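You operate a simulated robot arm through the tools that you are given. There is no shell and no other tool.

You are at the controls of a simulated two-armed robot. One attempt, no reset.

## Task
Pump the tagged wheel up to the pressure on its label.
Fine: set the pressure knob to that mark; the inflator ends switched off, the blue hose end back in the black cup. Where these are worked on the way, their far stop is far enough and under half their travel is too little: switch of the inflator.
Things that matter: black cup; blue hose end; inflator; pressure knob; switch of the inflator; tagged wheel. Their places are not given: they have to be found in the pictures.

The check looks at the end state, three seconds after you hand in, the way a careful person would. Anything else that was tipped, shoved, dropped, spilled or broken makes it a failure.

## Robot
Two 7-joint arms with four-finger grippers on one trunk that stands fixed in place. Base frame: the origin is at the foot of the trunk, x ahead of it, y to its left, z up. Lengths are in mm, angles in degrees, forces in N, time in s.
The left shoulder is at [40, 181, 1355], the right one opposite. With the tool pointing down near the work surface each hand reaches from about 100 to 660 mm from the base axis, measured 20 degrees to its own side. Payload 3.67 kg a hand.
The tool frame of a hand sits at the grasp point between the pads (the TCP): z along the fingers, y along the line on which they close. The tips reach 28 mm beyond it. The gripper opens to 112 mm. The gripper's body begins 73 mm behind the TCP.
Orientation is that of the tool frame in the base frame, as [roll, pitch, yaw] about the fixed x, y, z axes, in that order (R = Rz(yaw) Ry(pitch) Rx(roll)). With the fingers straight down and closing along the base's y, the tool's x points along the base's -x, its y along +y and its z along -z.

## Interface
- The arms move only by the tool play_rows. It takes "left_increments", "right_increments" or both (then of equal length, played together; a hand with none holds still); each is text: rows parted by semicolons, each of 7 numbers parted by spaces: the shift along the tool's x, y, z in units of 50 mm (1.0 is 50 mm), then the turn, a rotation vector about the tool's x, y, z in units of 6 degrees (1.0 is 6 degrees), then the closure in counts, from 0 (fully open) to 255 (shut). In form: tx ty tz rx ry rz hand; .... A call has 1 to 20 rows; each row shifts and turns the commanded pose from where the row before left it, along the tool's axes as they then stand. A call with a number of a shift or a turn outside -1 to 1 is refused whole. A row lasts 0.2 s, in which the tool goes at most 50 mm and 8.6 degrees; a call with a longer step from one row to the next is refused whole, and so is a gripper value outside its range. Where a pose cannot be reached the arm comes as near as it can. A force on the tool above 40 N (or 10 N above the force at the start of the call, whichever is more), or a blocked arm, ends the call early, and 0.2 s more pass. The fingers move at their own pace and stop on an object; they squeeze with about 26 N. The grip force told is the motor's: it shows also when the fingers shut on nothing. Time passes only in rows, and 0.2 s behind the last, so rows that do not move let the fingers close. It gives the time, the measured TCP pose, the force on the tool (base axes), the opening and the grip force at its end, in the units of the frame above (readings bear some noise), with the torque about the TCP (base axes, N m) and any sound that the robot's microphone picked up.
- Cameras (640 x 400 px; columns grow to the right, rows downward): "scene" is now at [103.6, 22.2, 1585.1]; the picture's right is [0.32, -0.95, 0.00], its down [-0.61, -0.21, -0.77] and it looks along [0.73, 0.25, -0.64] (base axes); focal length 214 px, centre (320, 200). "left" rides on the left gripper at [60, 18, -104] in its tool frame; the picture's right is [-0.29, 0.96, 0.00], its down [-0.80, -0.24, -0.55] and it looks along [-0.53, -0.16, 0.83] (tool axes); focal length 234 px, centre (320, 200). "right" rides on the right gripper at [60, -18, -104] in its tool frame; the picture's right is [0.29, 0.96, 0.00], its down [-0.80, 0.24, -0.55] and it looks along [-0.53, 0.16, 0.83] (tool axes); focal length 234 px, centre (320, 200).
- camera(camera): a new picture of that camera. It takes no simulated time.
- slide_trunk(by): slides the trunk up (or, below 0, down) by that many mm; the arms and the scene camera ride with it, the base frame stays. It gives what a move gives, with no picture.
- head_to(pan, tilt): turns the head with the scene camera to pan (to the left, within 86 degrees either way) and tilt (down, from -29 to 69), counted from straight ahead of the robot. It gives what a move gives.
- pixel_to_xyz(camera, pixels): for up to 12 pixels [column, row] of the newest picture of that camera ("zoom" is the newest enlarged one), the place [x, y, z] in the base frame of the surface seen there, good to about 3 mm, but the place of the scene camera against the robot may be out by one fixed shift of up to 18 mm in any direction. It takes no simulated time.
- zoom(camera, box): a new picture of the part [left, top, right, bottom] of that camera's present view, enlarged. It takes no simulated time.
- hand_in(): hands the job in; it is judged then, once.

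Open the grippers and draw the arms clear of the work before you hand the job in, unless the task says otherwise.

The tools are called after "Call:" as a command line: name --argument value ..., lists and objects as JSON in quotes. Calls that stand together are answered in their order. play_rows: Moves the arms, as the interface text tells. Its arguments: {"type":"object","properties":{"left_increments":{"type":"string"},"right_increments":{"type":"string"}},"required":[]} The other tools are called the same way: slide_trunk (by) slides the trunk up or down; head_to (pan, tilt) turns the head that bears the scene camera; camera (camera) takes a picture; pixel_to_xyz (camera, pixels) gives the place of the surface under pixels of a picture; zoom (camera, box) takes an enlarged picture of a part of a camera's view; hand_in () hands the job in.

At the start:

```text
time_s: 0.0
left_position: [481.1, 457.2, 1428.2]
left_tool_rot: [-180.0, -0.1, 180.0]
left_force: [0.7, 0.5, -0.9]
left_ft_torque: [-0.03, -0.02, 0.02]
left_width: 112.2
left_finger_force: 0.1
right_position: [428.8, -11.0, 1492.4]
right_tool_rot: [179.9, 0.0, 180.0]
right_force: [0.3, -0.8, 0.2]
right_ft_torque: [0.01, 0.02, -0.04]
right_width: 111.8
right_finger_force: 0.1
trunk travel left (down, up): [-475.0, 39.0]
head pan, tilt: [18.9, 39.8]
```

scene: 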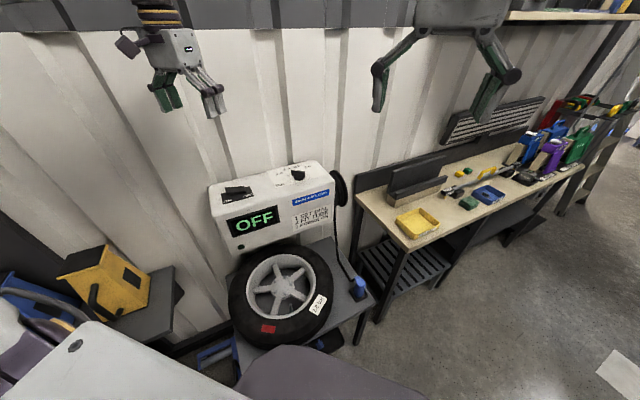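
right: 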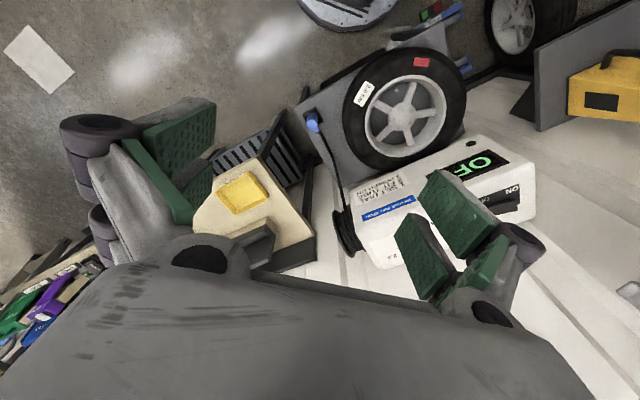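
left: 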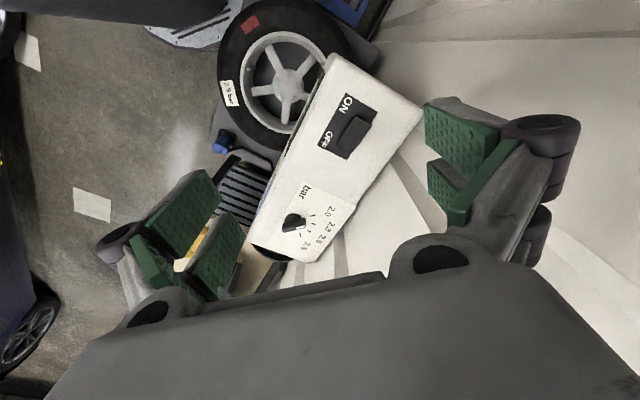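

The scene shows the inflator (switch about (237,192), knob about (298,175)), wheel (285,290) with tag (318,305), and the blue hose end in the cup (358,287). I zoom in on each of them.

Call:
zoom --camera "scene" --box '[200, 150, 360, 250]'

Call:
zoom --camera "scene" --box '[220, 240, 380, 340]'

Call:
zoom --camera "left" --box '[200, 80, 360, 180]'

Call:
zoom --camera "left" --box '[250, 170, 370, 270]'

Call:
zoom --camera "right" --box '[290, 40, 490, 165]'

Call:
zoom --camera "right" --box '[330, 130, 550, 270]'

```text
4.00 times, centred on (280, 200) of scene
```

zoom: 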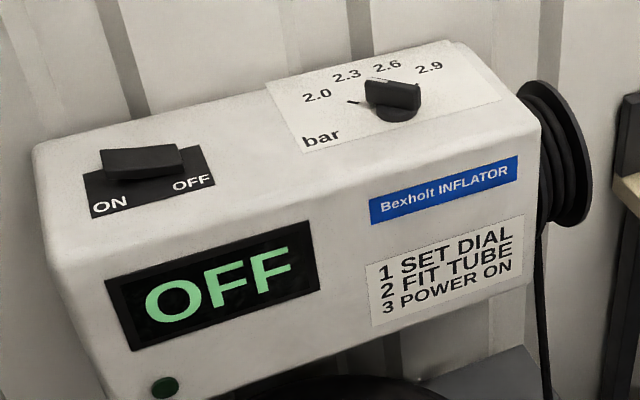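

```text
4.00 times, centred on (300, 290) of scene
```

zoom: 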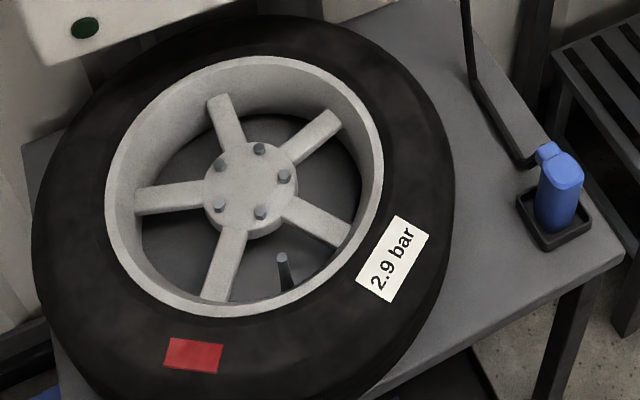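

```text
4.00 times, centred on (280, 130) of left
```

zoom: 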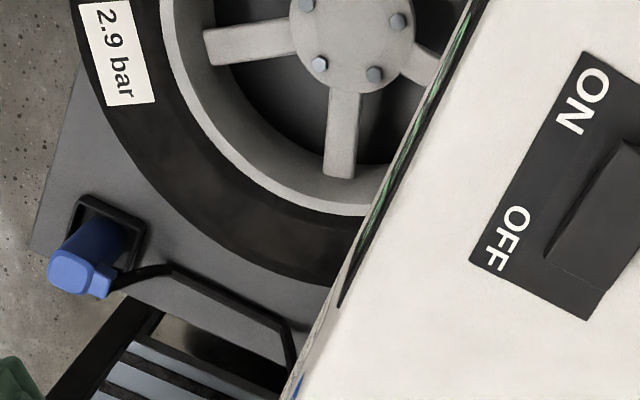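

```text
4.00 times, centred on (310, 220) of left
```

zoom: 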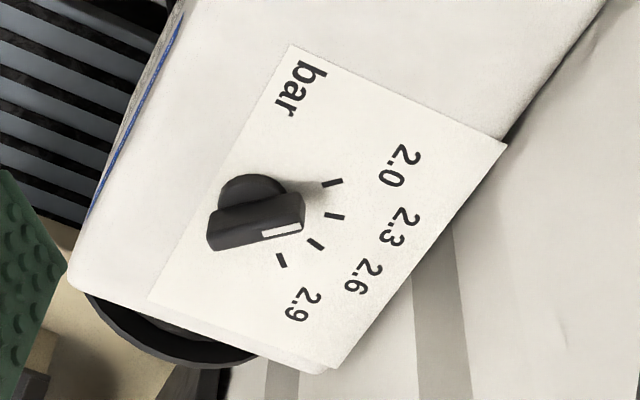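

```text
3.20 times, centred on (390, 102) of right
```

zoom: 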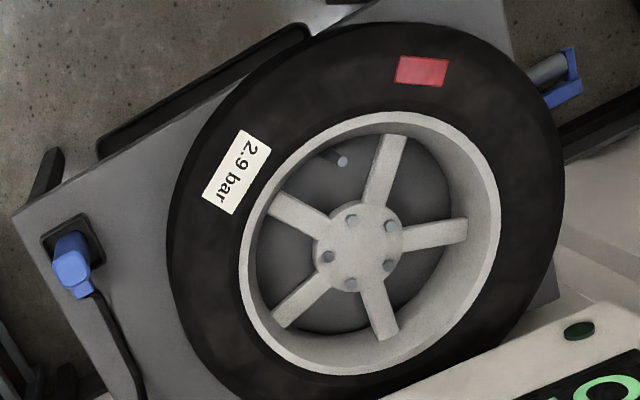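

```text
2.86 times, centred on (440, 200) of right
```

zoom: 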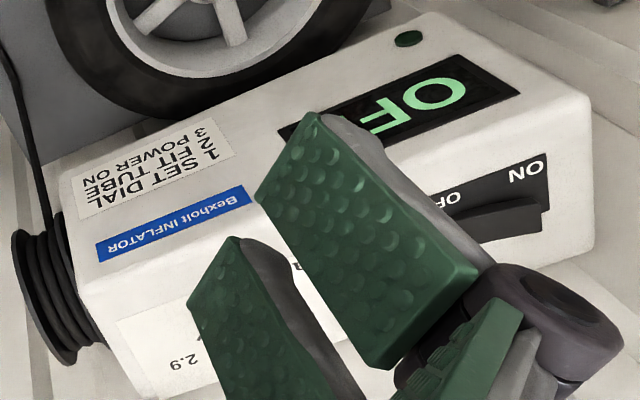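

The label reads 2.9 bar; the dial marks are 2.0, 2.3, 2.6, 2.9 and the knob's white pointer sits near 2.6. The valve stem stands inside the rim at scene (291,307). I measure points.

Call:
pixel_to_xyz --camera "scene" --pixels '[[285, 285], [290, 305], [291, 310], [318, 303], [359, 283], [359, 292], [352, 276], [237, 190], [298, 175], [255, 222], [262, 160], [346, 310]]'

Call:
zoom --camera "scene" --box '[268, 290, 308, 315]'

Call:
zoom --camera "scene" --box '[330, 260, 380, 310]'

Call:
zoom --camera "scene" --box '[270, 158, 318, 188]'

```text
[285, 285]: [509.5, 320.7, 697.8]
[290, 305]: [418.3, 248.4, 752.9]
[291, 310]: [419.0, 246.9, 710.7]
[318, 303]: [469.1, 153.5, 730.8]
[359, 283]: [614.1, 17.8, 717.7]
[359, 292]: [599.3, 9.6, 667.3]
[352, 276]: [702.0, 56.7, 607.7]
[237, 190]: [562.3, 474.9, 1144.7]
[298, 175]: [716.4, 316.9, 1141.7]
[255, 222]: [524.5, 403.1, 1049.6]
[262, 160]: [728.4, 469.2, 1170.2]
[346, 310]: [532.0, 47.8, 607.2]
```

```text
16.00 times, centred on (288, 302) of scene
```

zoom: 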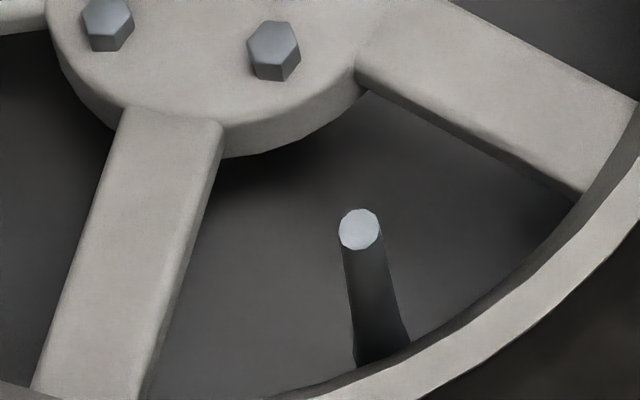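

```text
8.00 times, centred on (355, 285) of scene
```

zoom: 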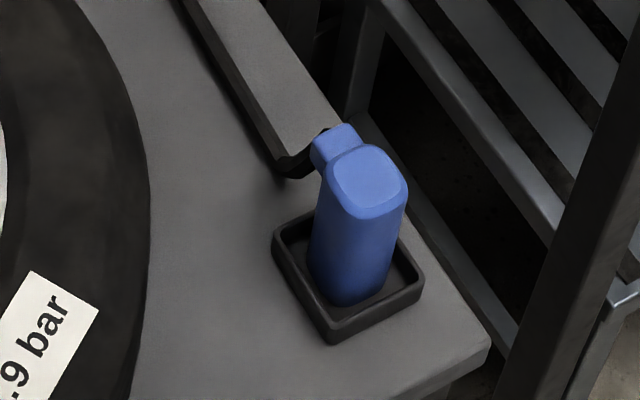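

```text
13.33 times, centred on (294, 173) of scene
```

zoom: 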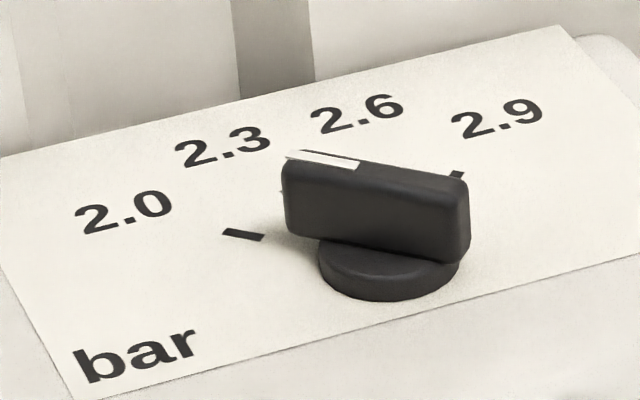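

Now I measure with the hand cameras (these shouldn't carry the scene camera's shift): knob, marks, switch in the left view, plug and valve in the right view.

Call:
pixel_to_xyz --camera "left" --pixels '[[293, 222], [298, 219], [318, 207], [322, 213], [318, 221], [311, 227], [353, 131], [341, 108], [327, 140], [358, 115], [222, 146], [345, 155]]'

Call:
pixel_to_xyz --camera "right" --pixels '[[397, 90], [396, 90], [313, 122], [311, 114], [309, 108], [320, 115], [304, 117], [364, 93], [500, 210], [405, 115]]'

Call:
zoom --camera "left" --box '[310, 80, 390, 165]'

Call:
zoom --camera "right" --box '[370, 75, 420, 110]'

Call:
zoom --camera "right" --box '[290, 95, 340, 130]'

```text
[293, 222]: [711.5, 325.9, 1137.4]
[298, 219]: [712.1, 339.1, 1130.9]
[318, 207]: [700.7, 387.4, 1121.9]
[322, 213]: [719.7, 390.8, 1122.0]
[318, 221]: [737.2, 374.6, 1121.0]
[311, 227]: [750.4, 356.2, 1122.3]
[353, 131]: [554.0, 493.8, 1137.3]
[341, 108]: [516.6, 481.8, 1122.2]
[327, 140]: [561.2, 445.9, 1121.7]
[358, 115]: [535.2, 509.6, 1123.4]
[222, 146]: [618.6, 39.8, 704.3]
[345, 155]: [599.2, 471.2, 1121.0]
```

```text
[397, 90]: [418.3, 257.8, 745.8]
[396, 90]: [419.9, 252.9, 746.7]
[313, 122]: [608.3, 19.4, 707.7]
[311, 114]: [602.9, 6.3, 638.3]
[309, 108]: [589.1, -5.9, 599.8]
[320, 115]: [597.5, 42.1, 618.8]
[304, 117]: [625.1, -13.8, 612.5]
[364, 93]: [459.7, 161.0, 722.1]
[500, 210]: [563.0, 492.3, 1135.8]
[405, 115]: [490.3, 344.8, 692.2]
```

```text
4.71 times, centred on (350, 122) of left
```

zoom: 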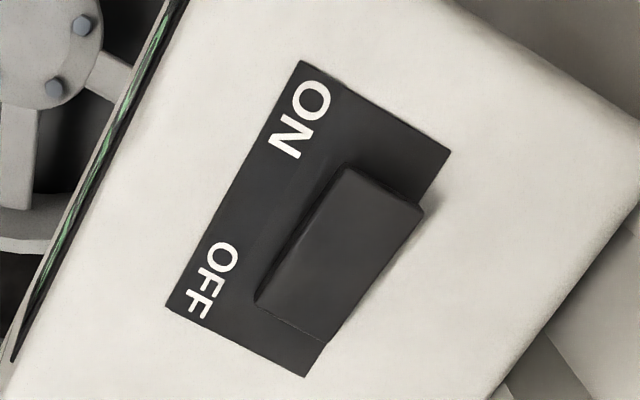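

```text
11.43 times, centred on (395, 92) of right
```

zoom: 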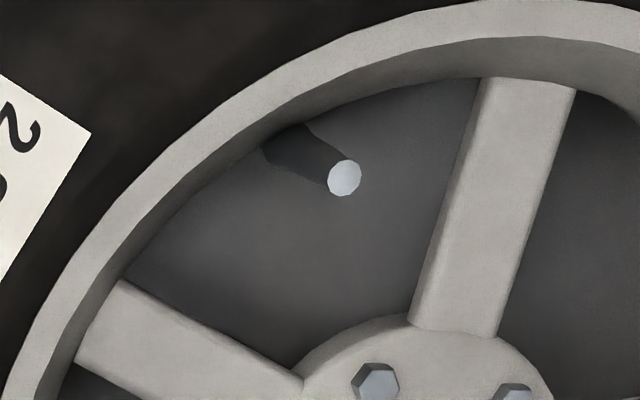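

```text
11.43 times, centred on (315, 112) of right
```

zoom: 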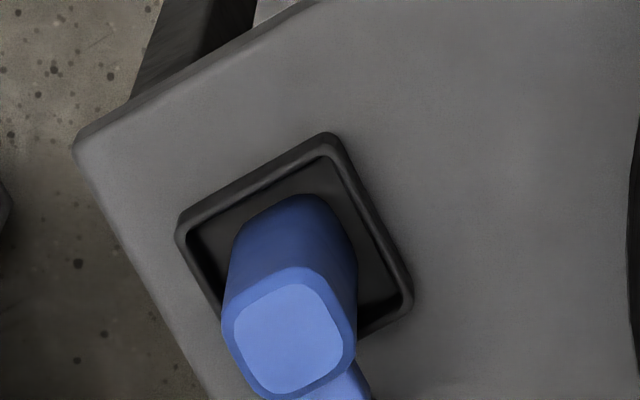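

The rocker's OFF end looks pressed down and its ON end raised. I measure the plug and cup in the last zoom (top centre at (290,335), cup corners).

Call:
pixel_to_xyz --camera "zoom" --pixels '[[288, 338], [245, 310], [315, 285], [335, 350], [270, 385], [330, 140], [185, 230], [405, 300], [340, 190], [345, 380], [150, 150], [500, 200]]'

```text
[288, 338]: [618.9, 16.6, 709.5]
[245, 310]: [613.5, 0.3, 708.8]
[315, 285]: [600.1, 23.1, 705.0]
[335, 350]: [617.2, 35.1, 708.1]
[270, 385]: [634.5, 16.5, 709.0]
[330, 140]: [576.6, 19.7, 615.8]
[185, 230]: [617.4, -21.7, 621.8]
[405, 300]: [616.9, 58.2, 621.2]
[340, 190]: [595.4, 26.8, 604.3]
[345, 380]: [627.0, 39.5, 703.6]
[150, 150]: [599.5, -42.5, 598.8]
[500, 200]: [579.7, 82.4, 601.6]
```

I measure wall points behind the inflator in the scene to know the clearances around the knob and switch.

Call:
pixel_to_xyz --camera "scene" --pixels '[[250, 150], [290, 120], [330, 130], [360, 110], [230, 120], [215, 160], [322, 163], [212, 190], [333, 185], [290, 70], [340, 150], [250, 100]]'

Call:
zoom --camera "left" --box '[270, 190, 350, 240]'

```text
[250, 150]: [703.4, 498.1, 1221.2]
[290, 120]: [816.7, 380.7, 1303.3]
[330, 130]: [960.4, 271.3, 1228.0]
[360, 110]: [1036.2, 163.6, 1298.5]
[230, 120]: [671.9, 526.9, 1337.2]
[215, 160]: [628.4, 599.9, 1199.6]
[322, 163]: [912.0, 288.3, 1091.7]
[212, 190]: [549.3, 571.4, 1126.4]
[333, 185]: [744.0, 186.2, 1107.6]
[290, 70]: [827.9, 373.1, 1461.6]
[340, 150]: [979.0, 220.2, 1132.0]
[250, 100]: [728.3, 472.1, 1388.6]
```

```text
8.00 times, centred on (310, 215) of left
```

zoom: 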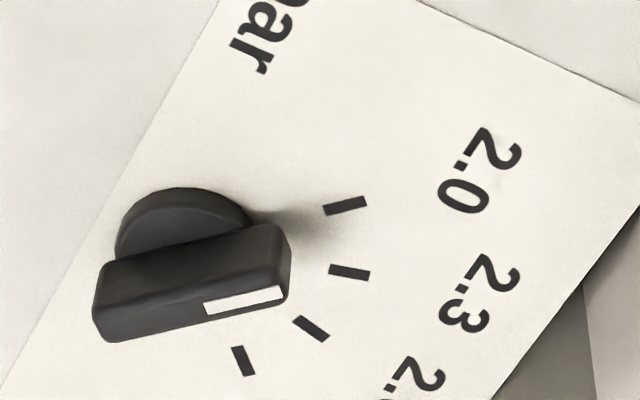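

Wall lies along x+y≈1200, about 110 mm behind the knob. I measure knob and marks in this zoom.

Call:
pixel_to_xyz --camera "zoom" --pixels '[[345, 206], [349, 272], [312, 329], [243, 361], [243, 299], [280, 293], [206, 308], [110, 330], [110, 265], [285, 232], [195, 270], [215, 195]]'

```text
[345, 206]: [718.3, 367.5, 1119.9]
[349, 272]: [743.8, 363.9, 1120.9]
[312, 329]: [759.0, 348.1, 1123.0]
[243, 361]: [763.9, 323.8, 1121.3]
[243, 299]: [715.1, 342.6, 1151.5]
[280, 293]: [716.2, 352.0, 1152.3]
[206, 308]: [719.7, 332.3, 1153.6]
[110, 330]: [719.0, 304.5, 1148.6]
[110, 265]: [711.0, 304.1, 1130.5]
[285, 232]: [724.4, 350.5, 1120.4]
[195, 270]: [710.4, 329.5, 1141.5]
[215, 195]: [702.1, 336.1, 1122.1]
```

The marks lie on a circle of about 40 mm around (725,328), at 99.6°, 62°, 31° and -6°; the bar runs at about 95°, so the pointer is at 2.0 and must turn about -106° (clockwise from above). I move the left hand above the knob, half closed, at a safe height.

Call:
play_rows --left_increments "-0.61 -0.3225 0.32 0 0 0 115;-0.61 -0.3225 0.32 0 0 0 115;-0.61 -0.3225 0.32 0 0 0 115;-0.61 -0.3225 0.32 0 0 0 115;-0.61 -0.3225 0.32 0 0 0 115;-0.61 -0.3225 0.32 0 0 0 115;-0.61 -0.3225 0.32 0 0 0 115;-0.61 -0.3225 0.32 0 0 0 115;0 0 0 0 0 0 115"

Call:
camera --camera "left"

Call:
camera --camera "scene"

```text
time_s: 2.0
left_position: [714.8, 328.9, 1300.7]
left_tool_rot: [180.0, 0.2, -179.9]
left_force: [0.2, 0.4, 0.8]
left_ft_torque: [0.0, -0.03, -0.02]
left_width: 61.6
left_finger_force: 0.1
left hand out of reach, approached as far as the arm can: row 8
right_position: [426.6, -10.7, 1493.5]
right_tool_rot: [180.0, 0.0, 179.9]
right_force: [-0.1, 0.1, -0.4]
right_ft_torque: [0.01, -0.03, 0.02]
right_width: 112.0
right_finger_force: 0.1
trunk travel left (down, up): [-475.0, 39.0]
head pan, tilt: [18.9, 39.8]
```

```text
taken
```

left: 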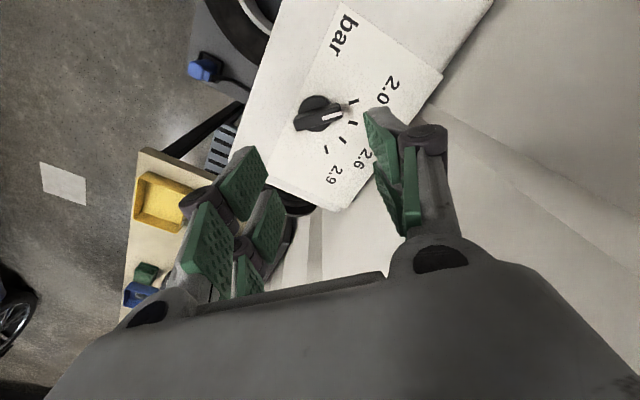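

```text
taken
```

scene: 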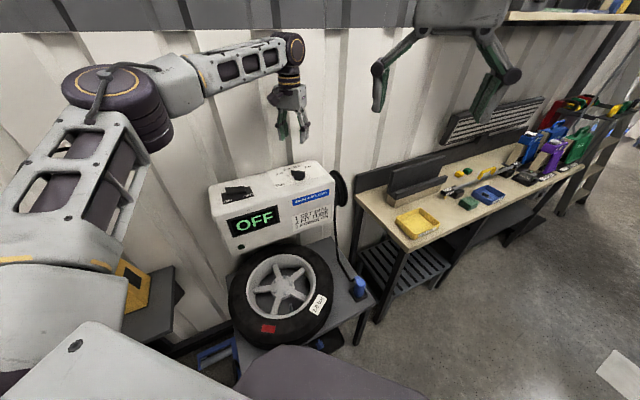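

The reach limit was just touched at this height; lower down the wrist will be nearer shoulder height. I zoom on the knob at (318,115) for precise measurement.

Call:
zoom --camera "left" --box '[280, 80, 376, 140]'

```text
6.67 times, centred on (328, 110) of left
```

zoom: 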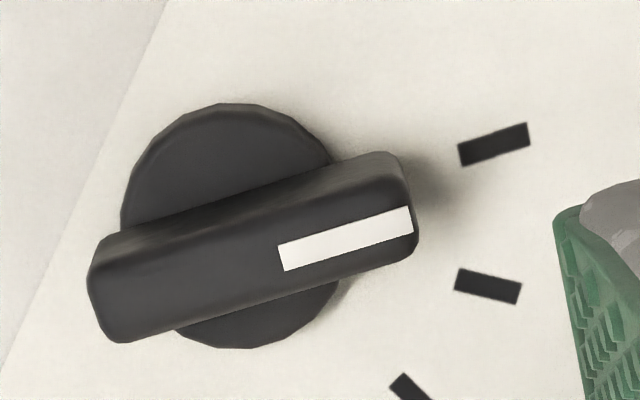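

I measure the knob's bar corners, disc and marks in this zoom.

Call:
pixel_to_xyz --camera "zoom" --pixels '[[283, 257], [410, 220], [110, 255], [120, 330], [395, 180], [405, 250], [250, 255], [235, 110], [240, 342], [462, 155], [525, 133], [488, 286]]'

Call:
pixel_to_xyz --camera "left" --pixels '[[354, 102], [353, 123], [342, 140], [326, 150]]'

```text
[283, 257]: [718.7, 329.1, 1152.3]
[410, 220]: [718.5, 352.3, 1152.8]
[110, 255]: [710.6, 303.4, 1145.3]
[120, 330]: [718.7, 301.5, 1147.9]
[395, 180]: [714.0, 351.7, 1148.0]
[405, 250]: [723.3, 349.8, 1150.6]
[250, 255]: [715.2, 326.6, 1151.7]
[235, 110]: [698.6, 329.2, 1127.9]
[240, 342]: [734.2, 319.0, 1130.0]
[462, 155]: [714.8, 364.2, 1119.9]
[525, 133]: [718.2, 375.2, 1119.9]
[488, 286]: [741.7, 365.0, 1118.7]
```

```text
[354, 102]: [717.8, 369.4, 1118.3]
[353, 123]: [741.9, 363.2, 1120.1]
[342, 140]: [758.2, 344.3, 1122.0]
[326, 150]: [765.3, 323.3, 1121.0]
```

The bar centre is about (717,327), bar top z 1152, and the bar runs at about 88°. I descend to z≈1210 and turn the hand +88° so the fingers straddle the bar.

Call:
play_rows --left_increments "0 -0.01 0.6 0 0 0 115;0 -0.01 0.6 0 0 0 115;0 -0.01 0.6 0 0 0 115;0 0 0 0 0 -1 115;0 0 0 0 0 -1 115;0 0 0 0 0 -1 115;0 0 0 0 0 -1 115;0 0 0 0 0 -1 115;0 0 0 0 0 -1 115;0 0 0 0 0 -1 115;0 0 0 0 0 -1 115;0 0 0 0 0 -1 115;0 0 0 0 0 -1 115;0 0 0 0 0 -1 115;0 0 0 0 0 -1 115;0 0 0 0 0 -1 115;0 0 0 0 0 -1 115;0 0 0 0 0 -0.6 115;0 0 0 0 0 0 115"

Call:
camera --camera "left"

Call:
camera --camera "scene"

```text
time_s: 6.0
left_position: [715.2, 328.5, 1208.7]
left_tool_rot: [-179.9, -0.1, -92.3]
left_force: [0.1, -0.4, -0.4]
left_ft_torque: [0.0, 0.02, 0.02]
left_width: 61.7
left_finger_force: 0.0
right_position: [429.1, -9.0, 1492.3]
right_tool_rot: [179.9, 0.0, 180.0]
right_force: [-0.6, 0.1, 0.2]
right_ft_torque: [0.0, -0.01, 0.0]
right_width: 111.8
right_finger_force: 0.0
trunk travel left (down, up): [-475.0, 39.0]
head pan, tilt: [18.9, 39.8]
```

```text
taken
```

left: 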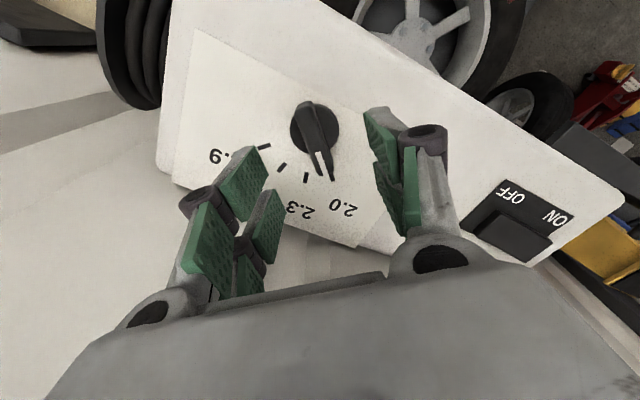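

```text
taken
```

scene: 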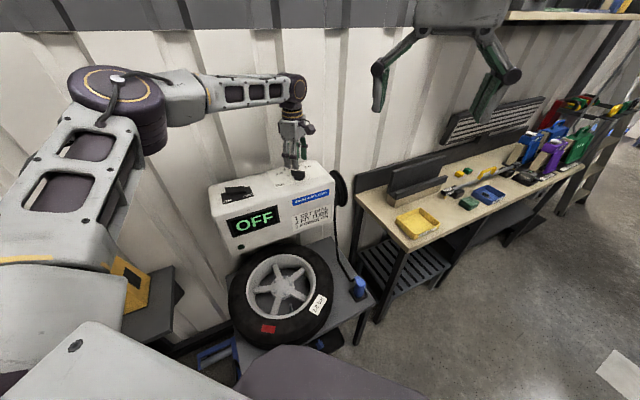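

The hand is at yaw -92, straddling the knob (image (316,135)). I zoom and measure the bar and mark positions again.

Call:
zoom --camera "left" --box '[240, 80, 368, 224]'

```text
2.78 times, centred on (304, 152) of left
```

zoom: 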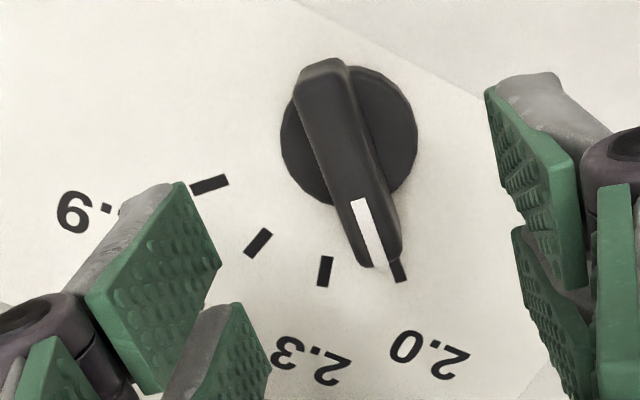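

Call:
pixel_to_xyz --camera "zoom" --pixels '[[305, 80], [340, 72], [355, 202], [378, 262], [360, 262], [395, 240], [290, 130], [415, 130], [400, 272], [326, 272], [258, 242], [210, 185]]'

```text
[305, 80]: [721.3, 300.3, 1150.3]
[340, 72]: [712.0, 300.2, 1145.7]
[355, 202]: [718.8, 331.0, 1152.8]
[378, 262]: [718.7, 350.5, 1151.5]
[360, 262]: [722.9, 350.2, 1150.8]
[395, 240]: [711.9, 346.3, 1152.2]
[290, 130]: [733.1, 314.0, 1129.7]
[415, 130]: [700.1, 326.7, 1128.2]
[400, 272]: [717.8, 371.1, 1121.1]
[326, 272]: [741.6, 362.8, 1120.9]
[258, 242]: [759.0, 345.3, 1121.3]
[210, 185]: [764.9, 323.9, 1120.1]
```

The bar centre is (717.5,326) at about 90°. I descend to TCP z≈1163, correct by about 2 mm, and close on the bar.

Call:
play_rows --left_increments "0.03 -0.03 0.3 0 0 -0.35 115;0.02 -0.02 0.3 0 0 0 115;0 0 0.32 0 0 0 115;0 0 0 0 0 0 115"

Call:
camera --camera "left"

```text
time_s: 7.0
left_position: [711.6, 327.9, 1162.4]
left_tool_rot: [-179.8, 0.0, -90.2]
left_force: [0.9, 1.0, -0.6]
left_ft_torque: [0.0, -0.01, -0.01]
left_width: 61.4
left_finger_force: 0.0
left hand out of reach, approached as far as the arm can: row 2
right_position: [428.2, -10.0, 1492.4]
right_tool_rot: [179.9, 0.0, 180.0]
right_force: [0.6, -0.1, -0.4]
right_ft_torque: [-0.01, 0.01, -0.03]
right_width: 112.0
right_finger_force: 0.0
trunk travel left (down, up): [-475.0, 39.0]
head pan, tilt: [18.9, 39.8]
```

```text
taken
```

left: 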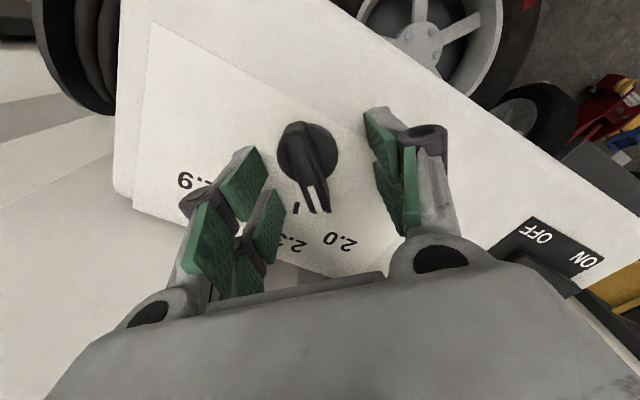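

The arm falls 6 mm short in x here. I'll raise the hand clear and lower the trunk by 80 mm so the shoulder sits nearer the wrist height.

Call:
play_rows --left_increments "0 0 -0.9 0 0 0 115;0 0 -0.9 0 0 0 115;0 0 -0.9 0 0 0 115;0 0 0 0 0 0 115"

Call:
slide_trunk --by -80

```text
time_s: 8.0
left_position: [714.0, 327.1, 1296.6]
left_tool_rot: [-180.0, 0.1, -90.2]
left_force: [0.4, 0.9, -1.1]
left_ft_torque: [-0.04, -0.04, 0.0]
left_width: 61.4
left_finger_force: 0.1
right_position: [427.8, -9.1, 1491.6]
right_tool_rot: [179.9, 0.0, -179.9]
right_force: [-0.6, 0.1, -1.0]
right_ft_torque: [0.02, 0.01, 0.0]
right_width: 112.0
right_finger_force: 0.0
trunk travel left (down, up): [-475.0, 39.0]
head pan, tilt: [18.9, 39.8]
```

```text
time_s: 9.2
left_position: [713.4, 328.0, 1214.8]
left_tool_rot: [180.0, 0.1, -90.3]
left_force: [0.3, -0.2, 0.7]
left_ft_torque: [-0.01, 0.02, 0.02]
left_width: 61.4
left_finger_force: 0.0
right_position: [427.8, -9.4, 1411.2]
right_tool_rot: [180.0, 0.0, 180.0]
right_force: [-0.7, -0.3, -0.1]
right_ft_torque: [-0.01, -0.01, 0.02]
right_width: 111.8
right_finger_force: 0.0
trunk travel left (down, up): [-395.0, 119.0]
head pan, tilt: [18.9, 39.8]
```

Now I shift 4 mm in +x and 2 mm in -y, and descend to z≈1163.

Call:
play_rows --left_increments "0.02 -0.05 0.3 0 0 0 115;0.02 -0.04 0.35 0 0 0 115;0 0 0.38 0 0 0 115;0 0 0 0 0 0 115"

Call:
camera --camera "left"

```text
time_s: 10.2
left_position: [717.9, 325.9, 1162.3]
left_tool_rot: [179.9, 0.0, -90.2]
left_force: [0.4, -0.2, -0.4]
left_ft_torque: [-0.02, 0.03, -0.01]
left_width: 61.4
left_finger_force: 0.1
right_position: [428.7, -9.8, 1410.4]
right_tool_rot: [179.9, 0.0, 180.0]
right_force: [0.2, -0.8, -0.2]
right_ft_torque: [0.03, 0.01, 0.02]
right_width: 111.8
right_finger_force: 0.1
trunk travel left (down, up): [-395.0, 119.0]
head pan, tilt: [18.9, 39.8]
```

```text
taken
```

left: 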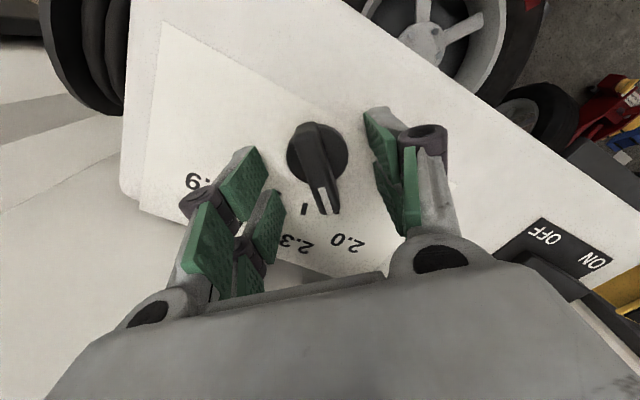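

The fingers straddle the bar evenly (bar from (302,125) to (330,213), in line with the projected TCP). I close the gripper.

Call:
play_rows --left_increments "0 0 0 0 0 0 255;0 0 0 0 0 0 255;0 0 0 0 0 0 255;0 0 0 0 0 0 255"

Call:
camera --camera "left"

```text
time_s: 11.2
left_position: [718.1, 325.7, 1162.3]
left_tool_rot: [-180.0, 0.0, -90.1]
left_force: [5.6, 0.6, 1.8]
left_ft_torque: [-0.1, -0.2, 0.01]
left_width: 13.8
left_finger_force: 45.6
right_position: [430.0, -9.3, 1410.4]
right_tool_rot: [180.0, 0.0, -180.0]
right_force: [0.5, -0.4, 0.0]
right_ft_torque: [0.0, 0.01, -0.01]
right_width: 112.0
right_finger_force: 0.0
trunk travel left (down, up): [-395.0, 119.0]
head pan, tilt: [18.9, 39.8]
```

```text
taken
```

left: 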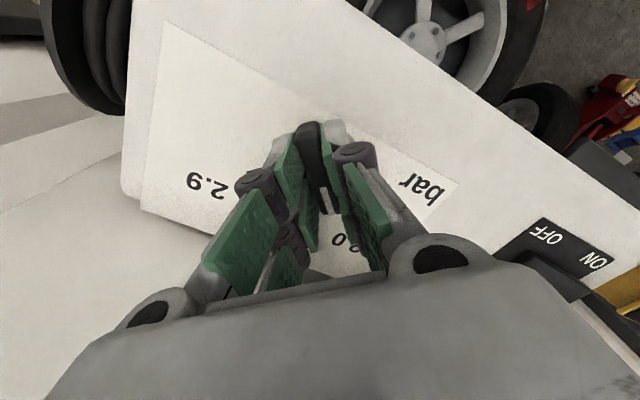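

The bar is held (13.8 mm). I turn the first 30° clockwise and check forces.

Call:
play_rows --left_increments "0 -0.02 0 0 0 1 255;0 0 0 0 0 1 255;0 0 0 0 0 1 255;0 0 0 0 0 1 255;0 0 0 0 0 1 255;0 0 0 0 0 0 255"

Call:
camera --camera "left"

```text
time_s: 12.6
left_position: [719.8, 324.5, 1161.8]
left_tool_rot: [180.0, -0.1, -120.4]
left_force: [5.5, -2.9, -8.6]
left_ft_torque: [0.5, -0.57, 0.01]
left_width: 14.3
left_finger_force: 44.9
right_position: [429.9, -10.3, 1411.1]
right_tool_rot: [179.9, -0.1, 179.9]
right_force: [-0.2, 0.8, -0.2]
right_ft_torque: [-0.06, -0.04, 0.01]
right_width: 112.0
right_finger_force: 0.1
trunk travel left (down, up): [-395.0, 119.0]
head pan, tilt: [18.9, 39.8]
```

```text
taken
```

left: 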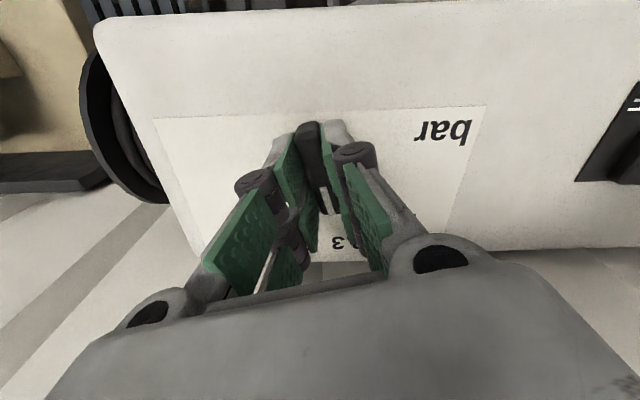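

The pointer now passes 2.3 with modest force. I turn another 62° toward 2.9.

Call:
play_rows --left_increments "0 0 0 0 0 1 255;0 0 0 0 0 1 255;0 0 0 0 0 1 255;0 0 0 0 0 1 255;0 0 0 0 0 1 255;0 0 0 0 0 1 255;0 0 0 0 0 1 255;0 0 0 0 0 1 255;0 0 0 0 0 1 255;0 0 0 0 0 1 255;0 0 0 0 0 0.3 255;0 0 0 0 0 0 255"

Call:
camera --camera "left"

```text
time_s: 15.2
left_position: [721.3, 323.3, 1161.8]
left_tool_rot: [-179.9, -0.1, 177.9]
left_force: [10.2, -18.0, -11.0]
left_ft_torque: [-0.51, 0.32, 1.86]
left_width: 14.2
left_finger_force: 44.2
right_position: [431.3, -12.0, 1409.1]
right_tool_rot: [179.8, -0.1, 179.9]
right_force: [0.1, 0.2, 0.2]
right_ft_torque: [0.02, 0.01, -0.02]
right_width: 112.1
right_finger_force: 0.0
trunk travel left (down, up): [-395.0, 119.0]
head pan, tilt: [18.9, 39.8]
```

```text
taken
```

left: 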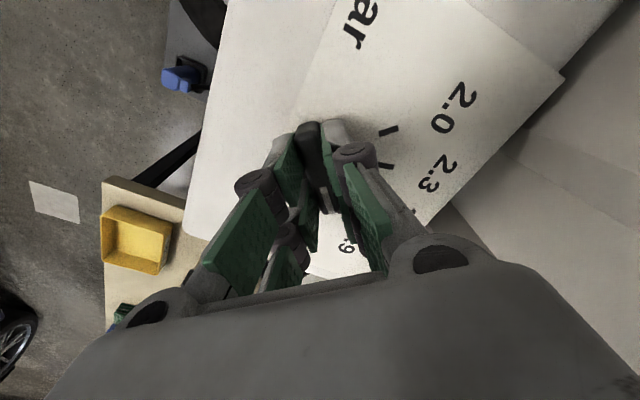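

A torque of 1.86 N·m suggests the end stop near 2.9. I open, rise and look at the pointer.

Call:
play_rows --left_increments "0 0 0 0 0 0 115;0 0 0 0 0 0 115;0 0 0 0 0 0 115;0 0 -0.6 0 0 0 115;0 0 -0.9 0 0 0 115;0 0 -0.9 0 0 0 115;0 0 0 0 0 0 115"

Call:
camera --camera "left"

Call:
zoom --camera "left" --box '[270, 60, 430, 180]'

```text
time_s: 16.8
left_position: [701.9, 329.5, 1278.1]
left_tool_rot: [180.0, 0.0, 178.0]
left_force: [-0.1, 0.0, 0.0]
left_ft_torque: [-0.01, 0.03, -0.01]
left_width: 61.7
left_finger_force: 0.1
left hand out of reach, approached as far as the arm can: row 5, 6
right_position: [428.0, -9.4, 1410.8]
right_tool_rot: [-179.9, 0.0, 180.0]
right_force: [-0.5, -0.9, 0.4]
right_ft_torque: [0.01, 0.0, -0.01]
right_width: 111.9
right_finger_force: 0.0
trunk travel left (down, up): [-395.0, 119.0]
head pan, tilt: [18.9, 39.8]
```

```text
taken
```

left: 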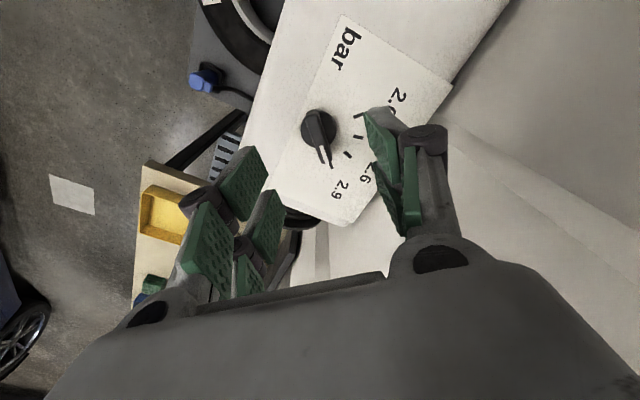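

```text
3.33 times, centred on (350, 120) of left
```

zoom: 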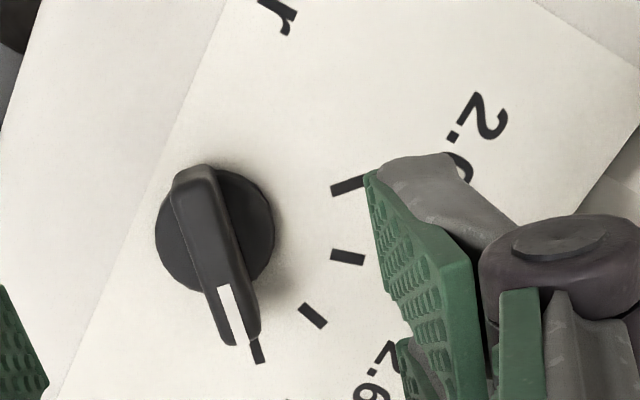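

The pointer now lies just at the 2.9 mark. I zoom tighter to check its angle.

Call:
zoom --camera "left" --box '[295, 95, 375, 175]'

Call:
zoom --camera "scene" --box '[265, 150, 345, 200]'

```text
5.00 times, centred on (335, 135) of left
```

zoom: 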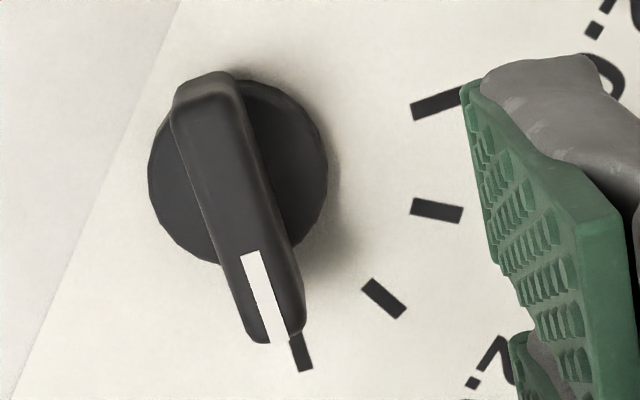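

```text
8.00 times, centred on (305, 175) of scene
```

zoom: 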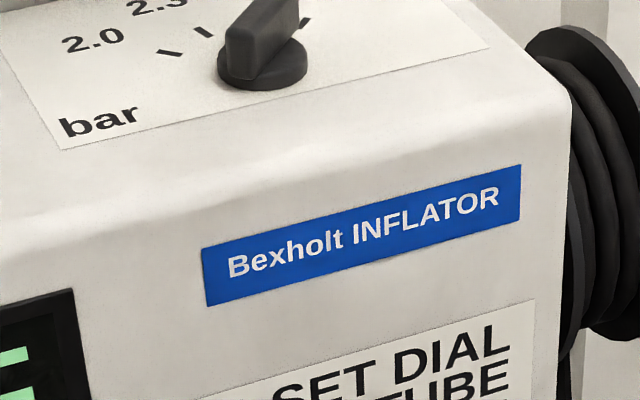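

Call:
zoom --camera "left" --box '[295, 95, 375, 175]'

Call:
pixel_to_xyz --camera "zoom" --pixels '[[250, 255], [264, 297], [277, 335], [294, 342], [304, 368], [412, 112], [413, 207], [370, 285], [205, 85], [185, 110], [230, 90], [290, 300]]'

```text
5.00 times, centred on (335, 135) of left
```

zoom: 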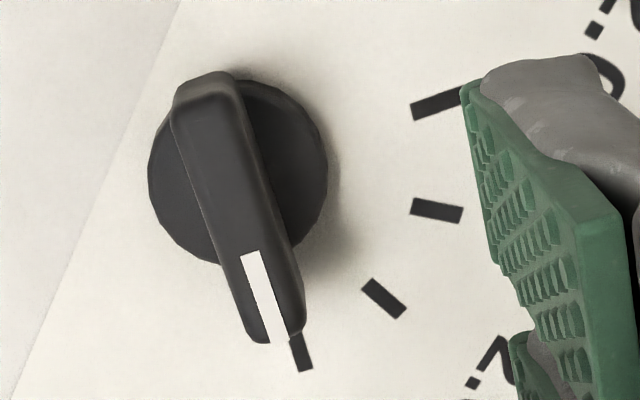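

```text
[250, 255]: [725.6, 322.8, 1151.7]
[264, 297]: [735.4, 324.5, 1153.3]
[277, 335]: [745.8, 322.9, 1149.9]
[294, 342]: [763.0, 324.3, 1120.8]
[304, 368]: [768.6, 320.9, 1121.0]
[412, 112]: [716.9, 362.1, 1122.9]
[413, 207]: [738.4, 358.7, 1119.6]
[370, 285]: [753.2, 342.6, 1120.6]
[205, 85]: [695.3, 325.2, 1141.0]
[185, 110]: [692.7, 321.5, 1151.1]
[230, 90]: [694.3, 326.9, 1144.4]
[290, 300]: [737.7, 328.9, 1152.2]
```

The knob is on 2.9 (pointer direction about -1 to -2°, mark at about -2°). Now I bring the left hand back over the switch region and lower the right hand toward the plug at (617,18) to look closely.

Call:
play_rows --left_increments "0.68 0.56 0 0 0 0 115;0.68 0.56 0 0 0 0 115;0.68 0.56 0 0 0 0 115;0.68 0.56 0 0 0 0 115;0.68 0.56 0 0 0 0 115;0 0 0 0 0 0 115;0 0 0 0 0 0 115;0 0 0 0 0 0 115;0 0 0 0 0 0 115;0 0 0 0 0 0 115;0 0 0 0 0 0 115;0 0 0 0 0 0 115;0 0 0 0 0 0 115;0 0 0 0 0 0 115" --right_increments "-0.263 0.043 0.862 0 0 0 0;-0.263 0.043 0.862 0 0 0 0;-0.263 0.043 0.862 0 0 0 0;-0.263 0.043 0.862 0 0 0 0;-0.263 0.043 0.862 0 0 0 0;-0.263 0.043 0.862 0 0 0 0;-0.263 0.043 0.862 0 0 0 0;-0.263 0.043 0.862 0 0 0 0;-0.263 0.043 0.862 0 0 0 0;-0.263 0.043 0.862 0 0 0 0;-0.263 0.043 0.862 0 0 0 0;-0.263 0.043 0.862 0 0 0 0;-0.263 0.043 0.862 0 0 0 0;0 0 0 0 0 0 0"

Call:
camera --camera "right"

Call:
camera --camera "scene"

Call:
camera --camera "left"

```text
time_s: 19.8
left_position: [536.5, 477.7, 1279.1]
left_tool_rot: [180.0, 0.0, 177.9]
left_force: [-0.3, -1.1, 0.7]
left_ft_torque: [0.02, -0.02, 0.0]
left_width: 61.7
left_finger_force: 0.1
right_position: [602.2, 17.0, 854.5]
right_tool_rot: [179.9, 0.1, -180.0]
right_force: [-0.3, 0.5, -0.3]
right_ft_torque: [-0.02, -0.03, 0.0]
right_width: 111.9
right_finger_force: 0.1
trunk travel left (down, up): [-395.0, 119.0]
head pan, tilt: [18.9, 39.8]
```

```text
taken
```

right: 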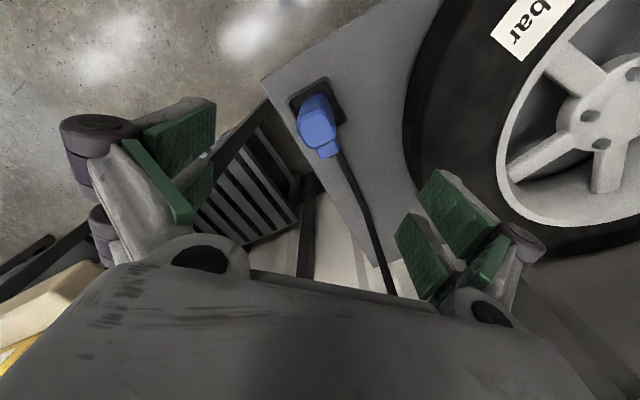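

```text
taken
```

scene: 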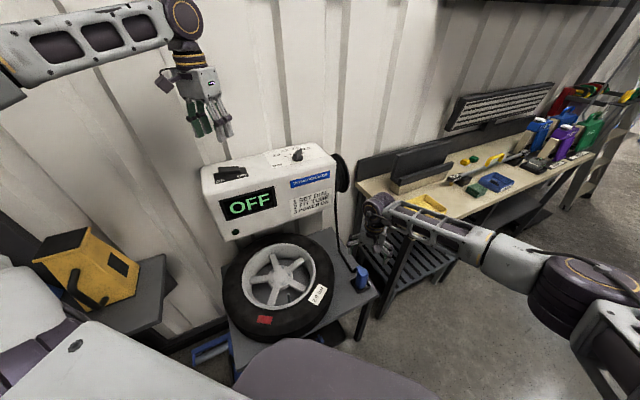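

```text
taken
```

left: 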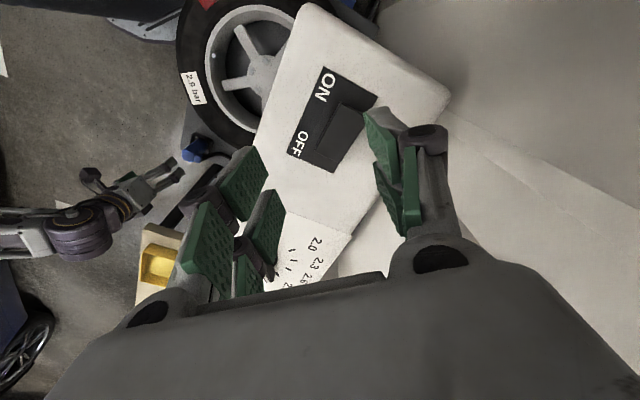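

The right hand is above the plug, which shows at right (316,120), with the hose leaving toward (327,150). I zoom on it.

Call:
zoom --camera "right" --box '[260, 60, 388, 180]'

Call:
pixel_to_xyz --camera "zoom" --pixels '[[300, 320], [213, 310], [280, 250], [380, 320], [300, 395], [190, 170], [230, 75], [345, 150], [185, 220], [405, 260], [335, 440], [320, 200]]'

```text
3.33 times, centred on (324, 120) of right
```

zoom: 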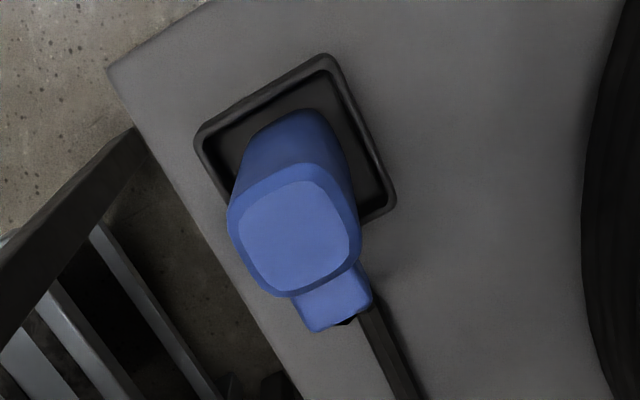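

```text
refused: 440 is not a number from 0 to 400
```

Call:
pixel_to_xyz --camera "zoom" --pixels '[[298, 237], [243, 205], [315, 182], [355, 250], [278, 287], [200, 140], [330, 57], [393, 200], [325, 305], [335, 170], [235, 195], [370, 300]]'

```text
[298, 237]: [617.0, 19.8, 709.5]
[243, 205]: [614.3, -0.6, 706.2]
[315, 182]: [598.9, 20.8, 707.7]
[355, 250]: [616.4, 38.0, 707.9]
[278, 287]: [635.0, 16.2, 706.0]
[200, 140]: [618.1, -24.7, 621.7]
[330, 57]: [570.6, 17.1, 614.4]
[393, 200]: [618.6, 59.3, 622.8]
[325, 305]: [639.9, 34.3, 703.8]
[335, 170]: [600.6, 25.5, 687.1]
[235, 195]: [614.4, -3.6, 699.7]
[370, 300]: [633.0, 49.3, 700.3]
```

The plug top centre is (617,18.5), z≈709, its sides along ±45° with the hose leaving at +45°. I turn the right hand +45° and come to z≈765 over it.

Call:
play_rows --right_increments "-0.0375 0.005 0 0 0 -0.9375 0;-0.0375 0.005 0 0 0 -0.9375 0;-0.0375 0.005 0 0 0 -0.9375 0;-0.0375 0.005 0 0 0 -0.9375 0;-0.0375 0.005 0.4 0 0 -0.9375 0;-0.0375 0.005 0.4 0 0 -0.9375 0;-0.0375 0.005 0.5 0 0 -0.9375 0;-0.0375 0.005 0.5 0 0 -0.9375 0;0 0 0 0 0 0 0"

Call:
camera --camera "right"

Call:
camera --camera "scene"

```text
time_s: 21.8
left_position: [536.6, 477.4, 1279.8]
left_tool_rot: [179.9, -0.1, 177.8]
left_force: [1.0, -0.1, -0.2]
left_ft_torque: [-0.01, 0.02, 0.0]
left_width: 61.4
left_finger_force: 0.0
right_position: [614.2, 24.7, 760.0]
right_tool_rot: [-179.9, 0.1, -135.0]
right_force: [-0.1, -0.4, -0.3]
right_ft_torque: [-0.03, 0.02, 0.03]
right_width: 111.6
right_finger_force: 0.0
trunk travel left (down, up): [-395.0, 119.0]
head pan, tilt: [18.9, 39.8]
```

```text
taken
```

right: 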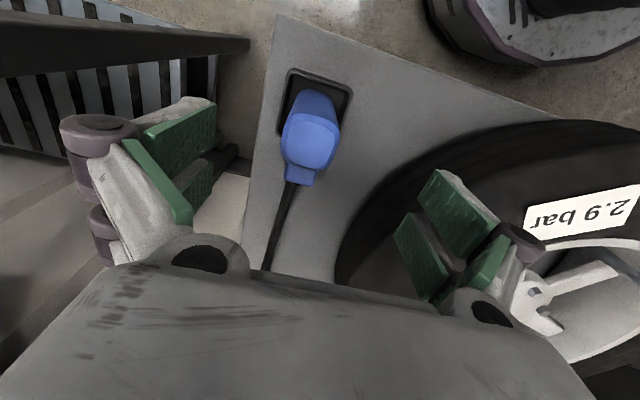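

```text
taken
```

scene: 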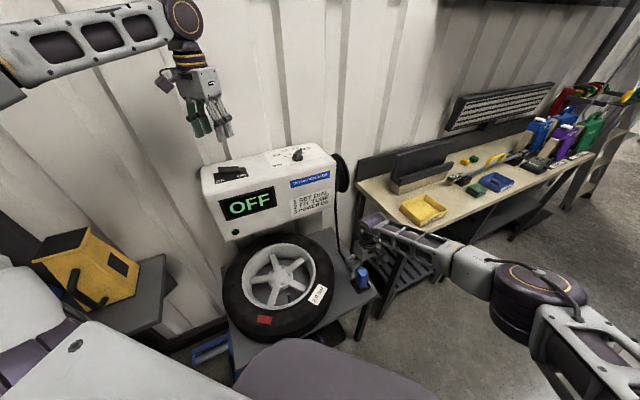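

The cup edges are parallel to the finger closing line. I measure the plug top from here to refine the centre.

Call:
zoom --camera "right" --box '[240, 50, 400, 210]'

Call:
pixel_to_xyz --camera "right" --pixels '[[309, 146], [288, 137], [325, 115], [333, 155], [299, 180], [290, 70], [350, 89], [279, 116], [327, 140], [290, 155]]'

```text
2.50 times, centred on (320, 130) of right
```

zoom: 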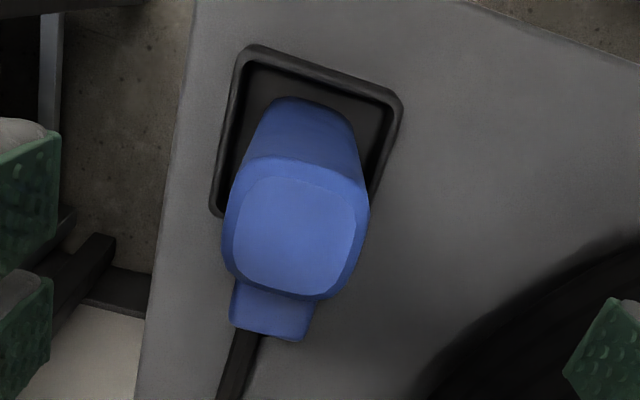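

```text
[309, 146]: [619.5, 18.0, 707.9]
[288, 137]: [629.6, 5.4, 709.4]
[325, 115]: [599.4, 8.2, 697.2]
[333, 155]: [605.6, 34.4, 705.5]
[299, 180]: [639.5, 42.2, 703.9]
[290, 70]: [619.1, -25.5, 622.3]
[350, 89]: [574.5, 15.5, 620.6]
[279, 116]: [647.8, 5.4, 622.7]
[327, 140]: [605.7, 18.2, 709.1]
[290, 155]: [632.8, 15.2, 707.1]
```

The plug centre is about (618,18). I correct laterally, descend to z≈684 around it.

Call:
play_rows --right_increments "0.041 -0.148 0 0 0 0 0;0 0 0.5 0 0 0 0;0 0 0.5 0 0 0 0;0 0 0.5 0 0 0 0;0 0 0 0 0 0 0"

Call:
camera --camera "right"

```text
time_s: 23.0
left_position: [537.5, 478.8, 1279.1]
left_tool_rot: [-180.0, 0.0, 177.9]
left_force: [0.2, -0.1, 0.5]
left_ft_torque: [0.0, 0.04, -0.01]
left_width: 61.3
left_finger_force: 0.2
right_position: [618.7, 15.8, 760.6]
right_tool_rot: [180.0, 0.1, -135.1]
right_force: [-0.5, -1.0, 0.2]
right_ft_torque: [-0.03, 0.01, 0.04]
right_width: 112.0
right_finger_force: 0.1
right hand out of reach, approached as far as the arm can: row 2, 3, 4
trunk travel left (down, up): [-395.0, 119.0]
head pan, tilt: [18.9, 39.8]
```

```text
taken
```

right: 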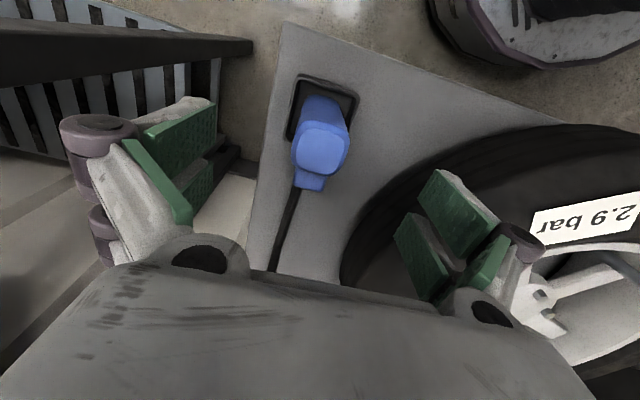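

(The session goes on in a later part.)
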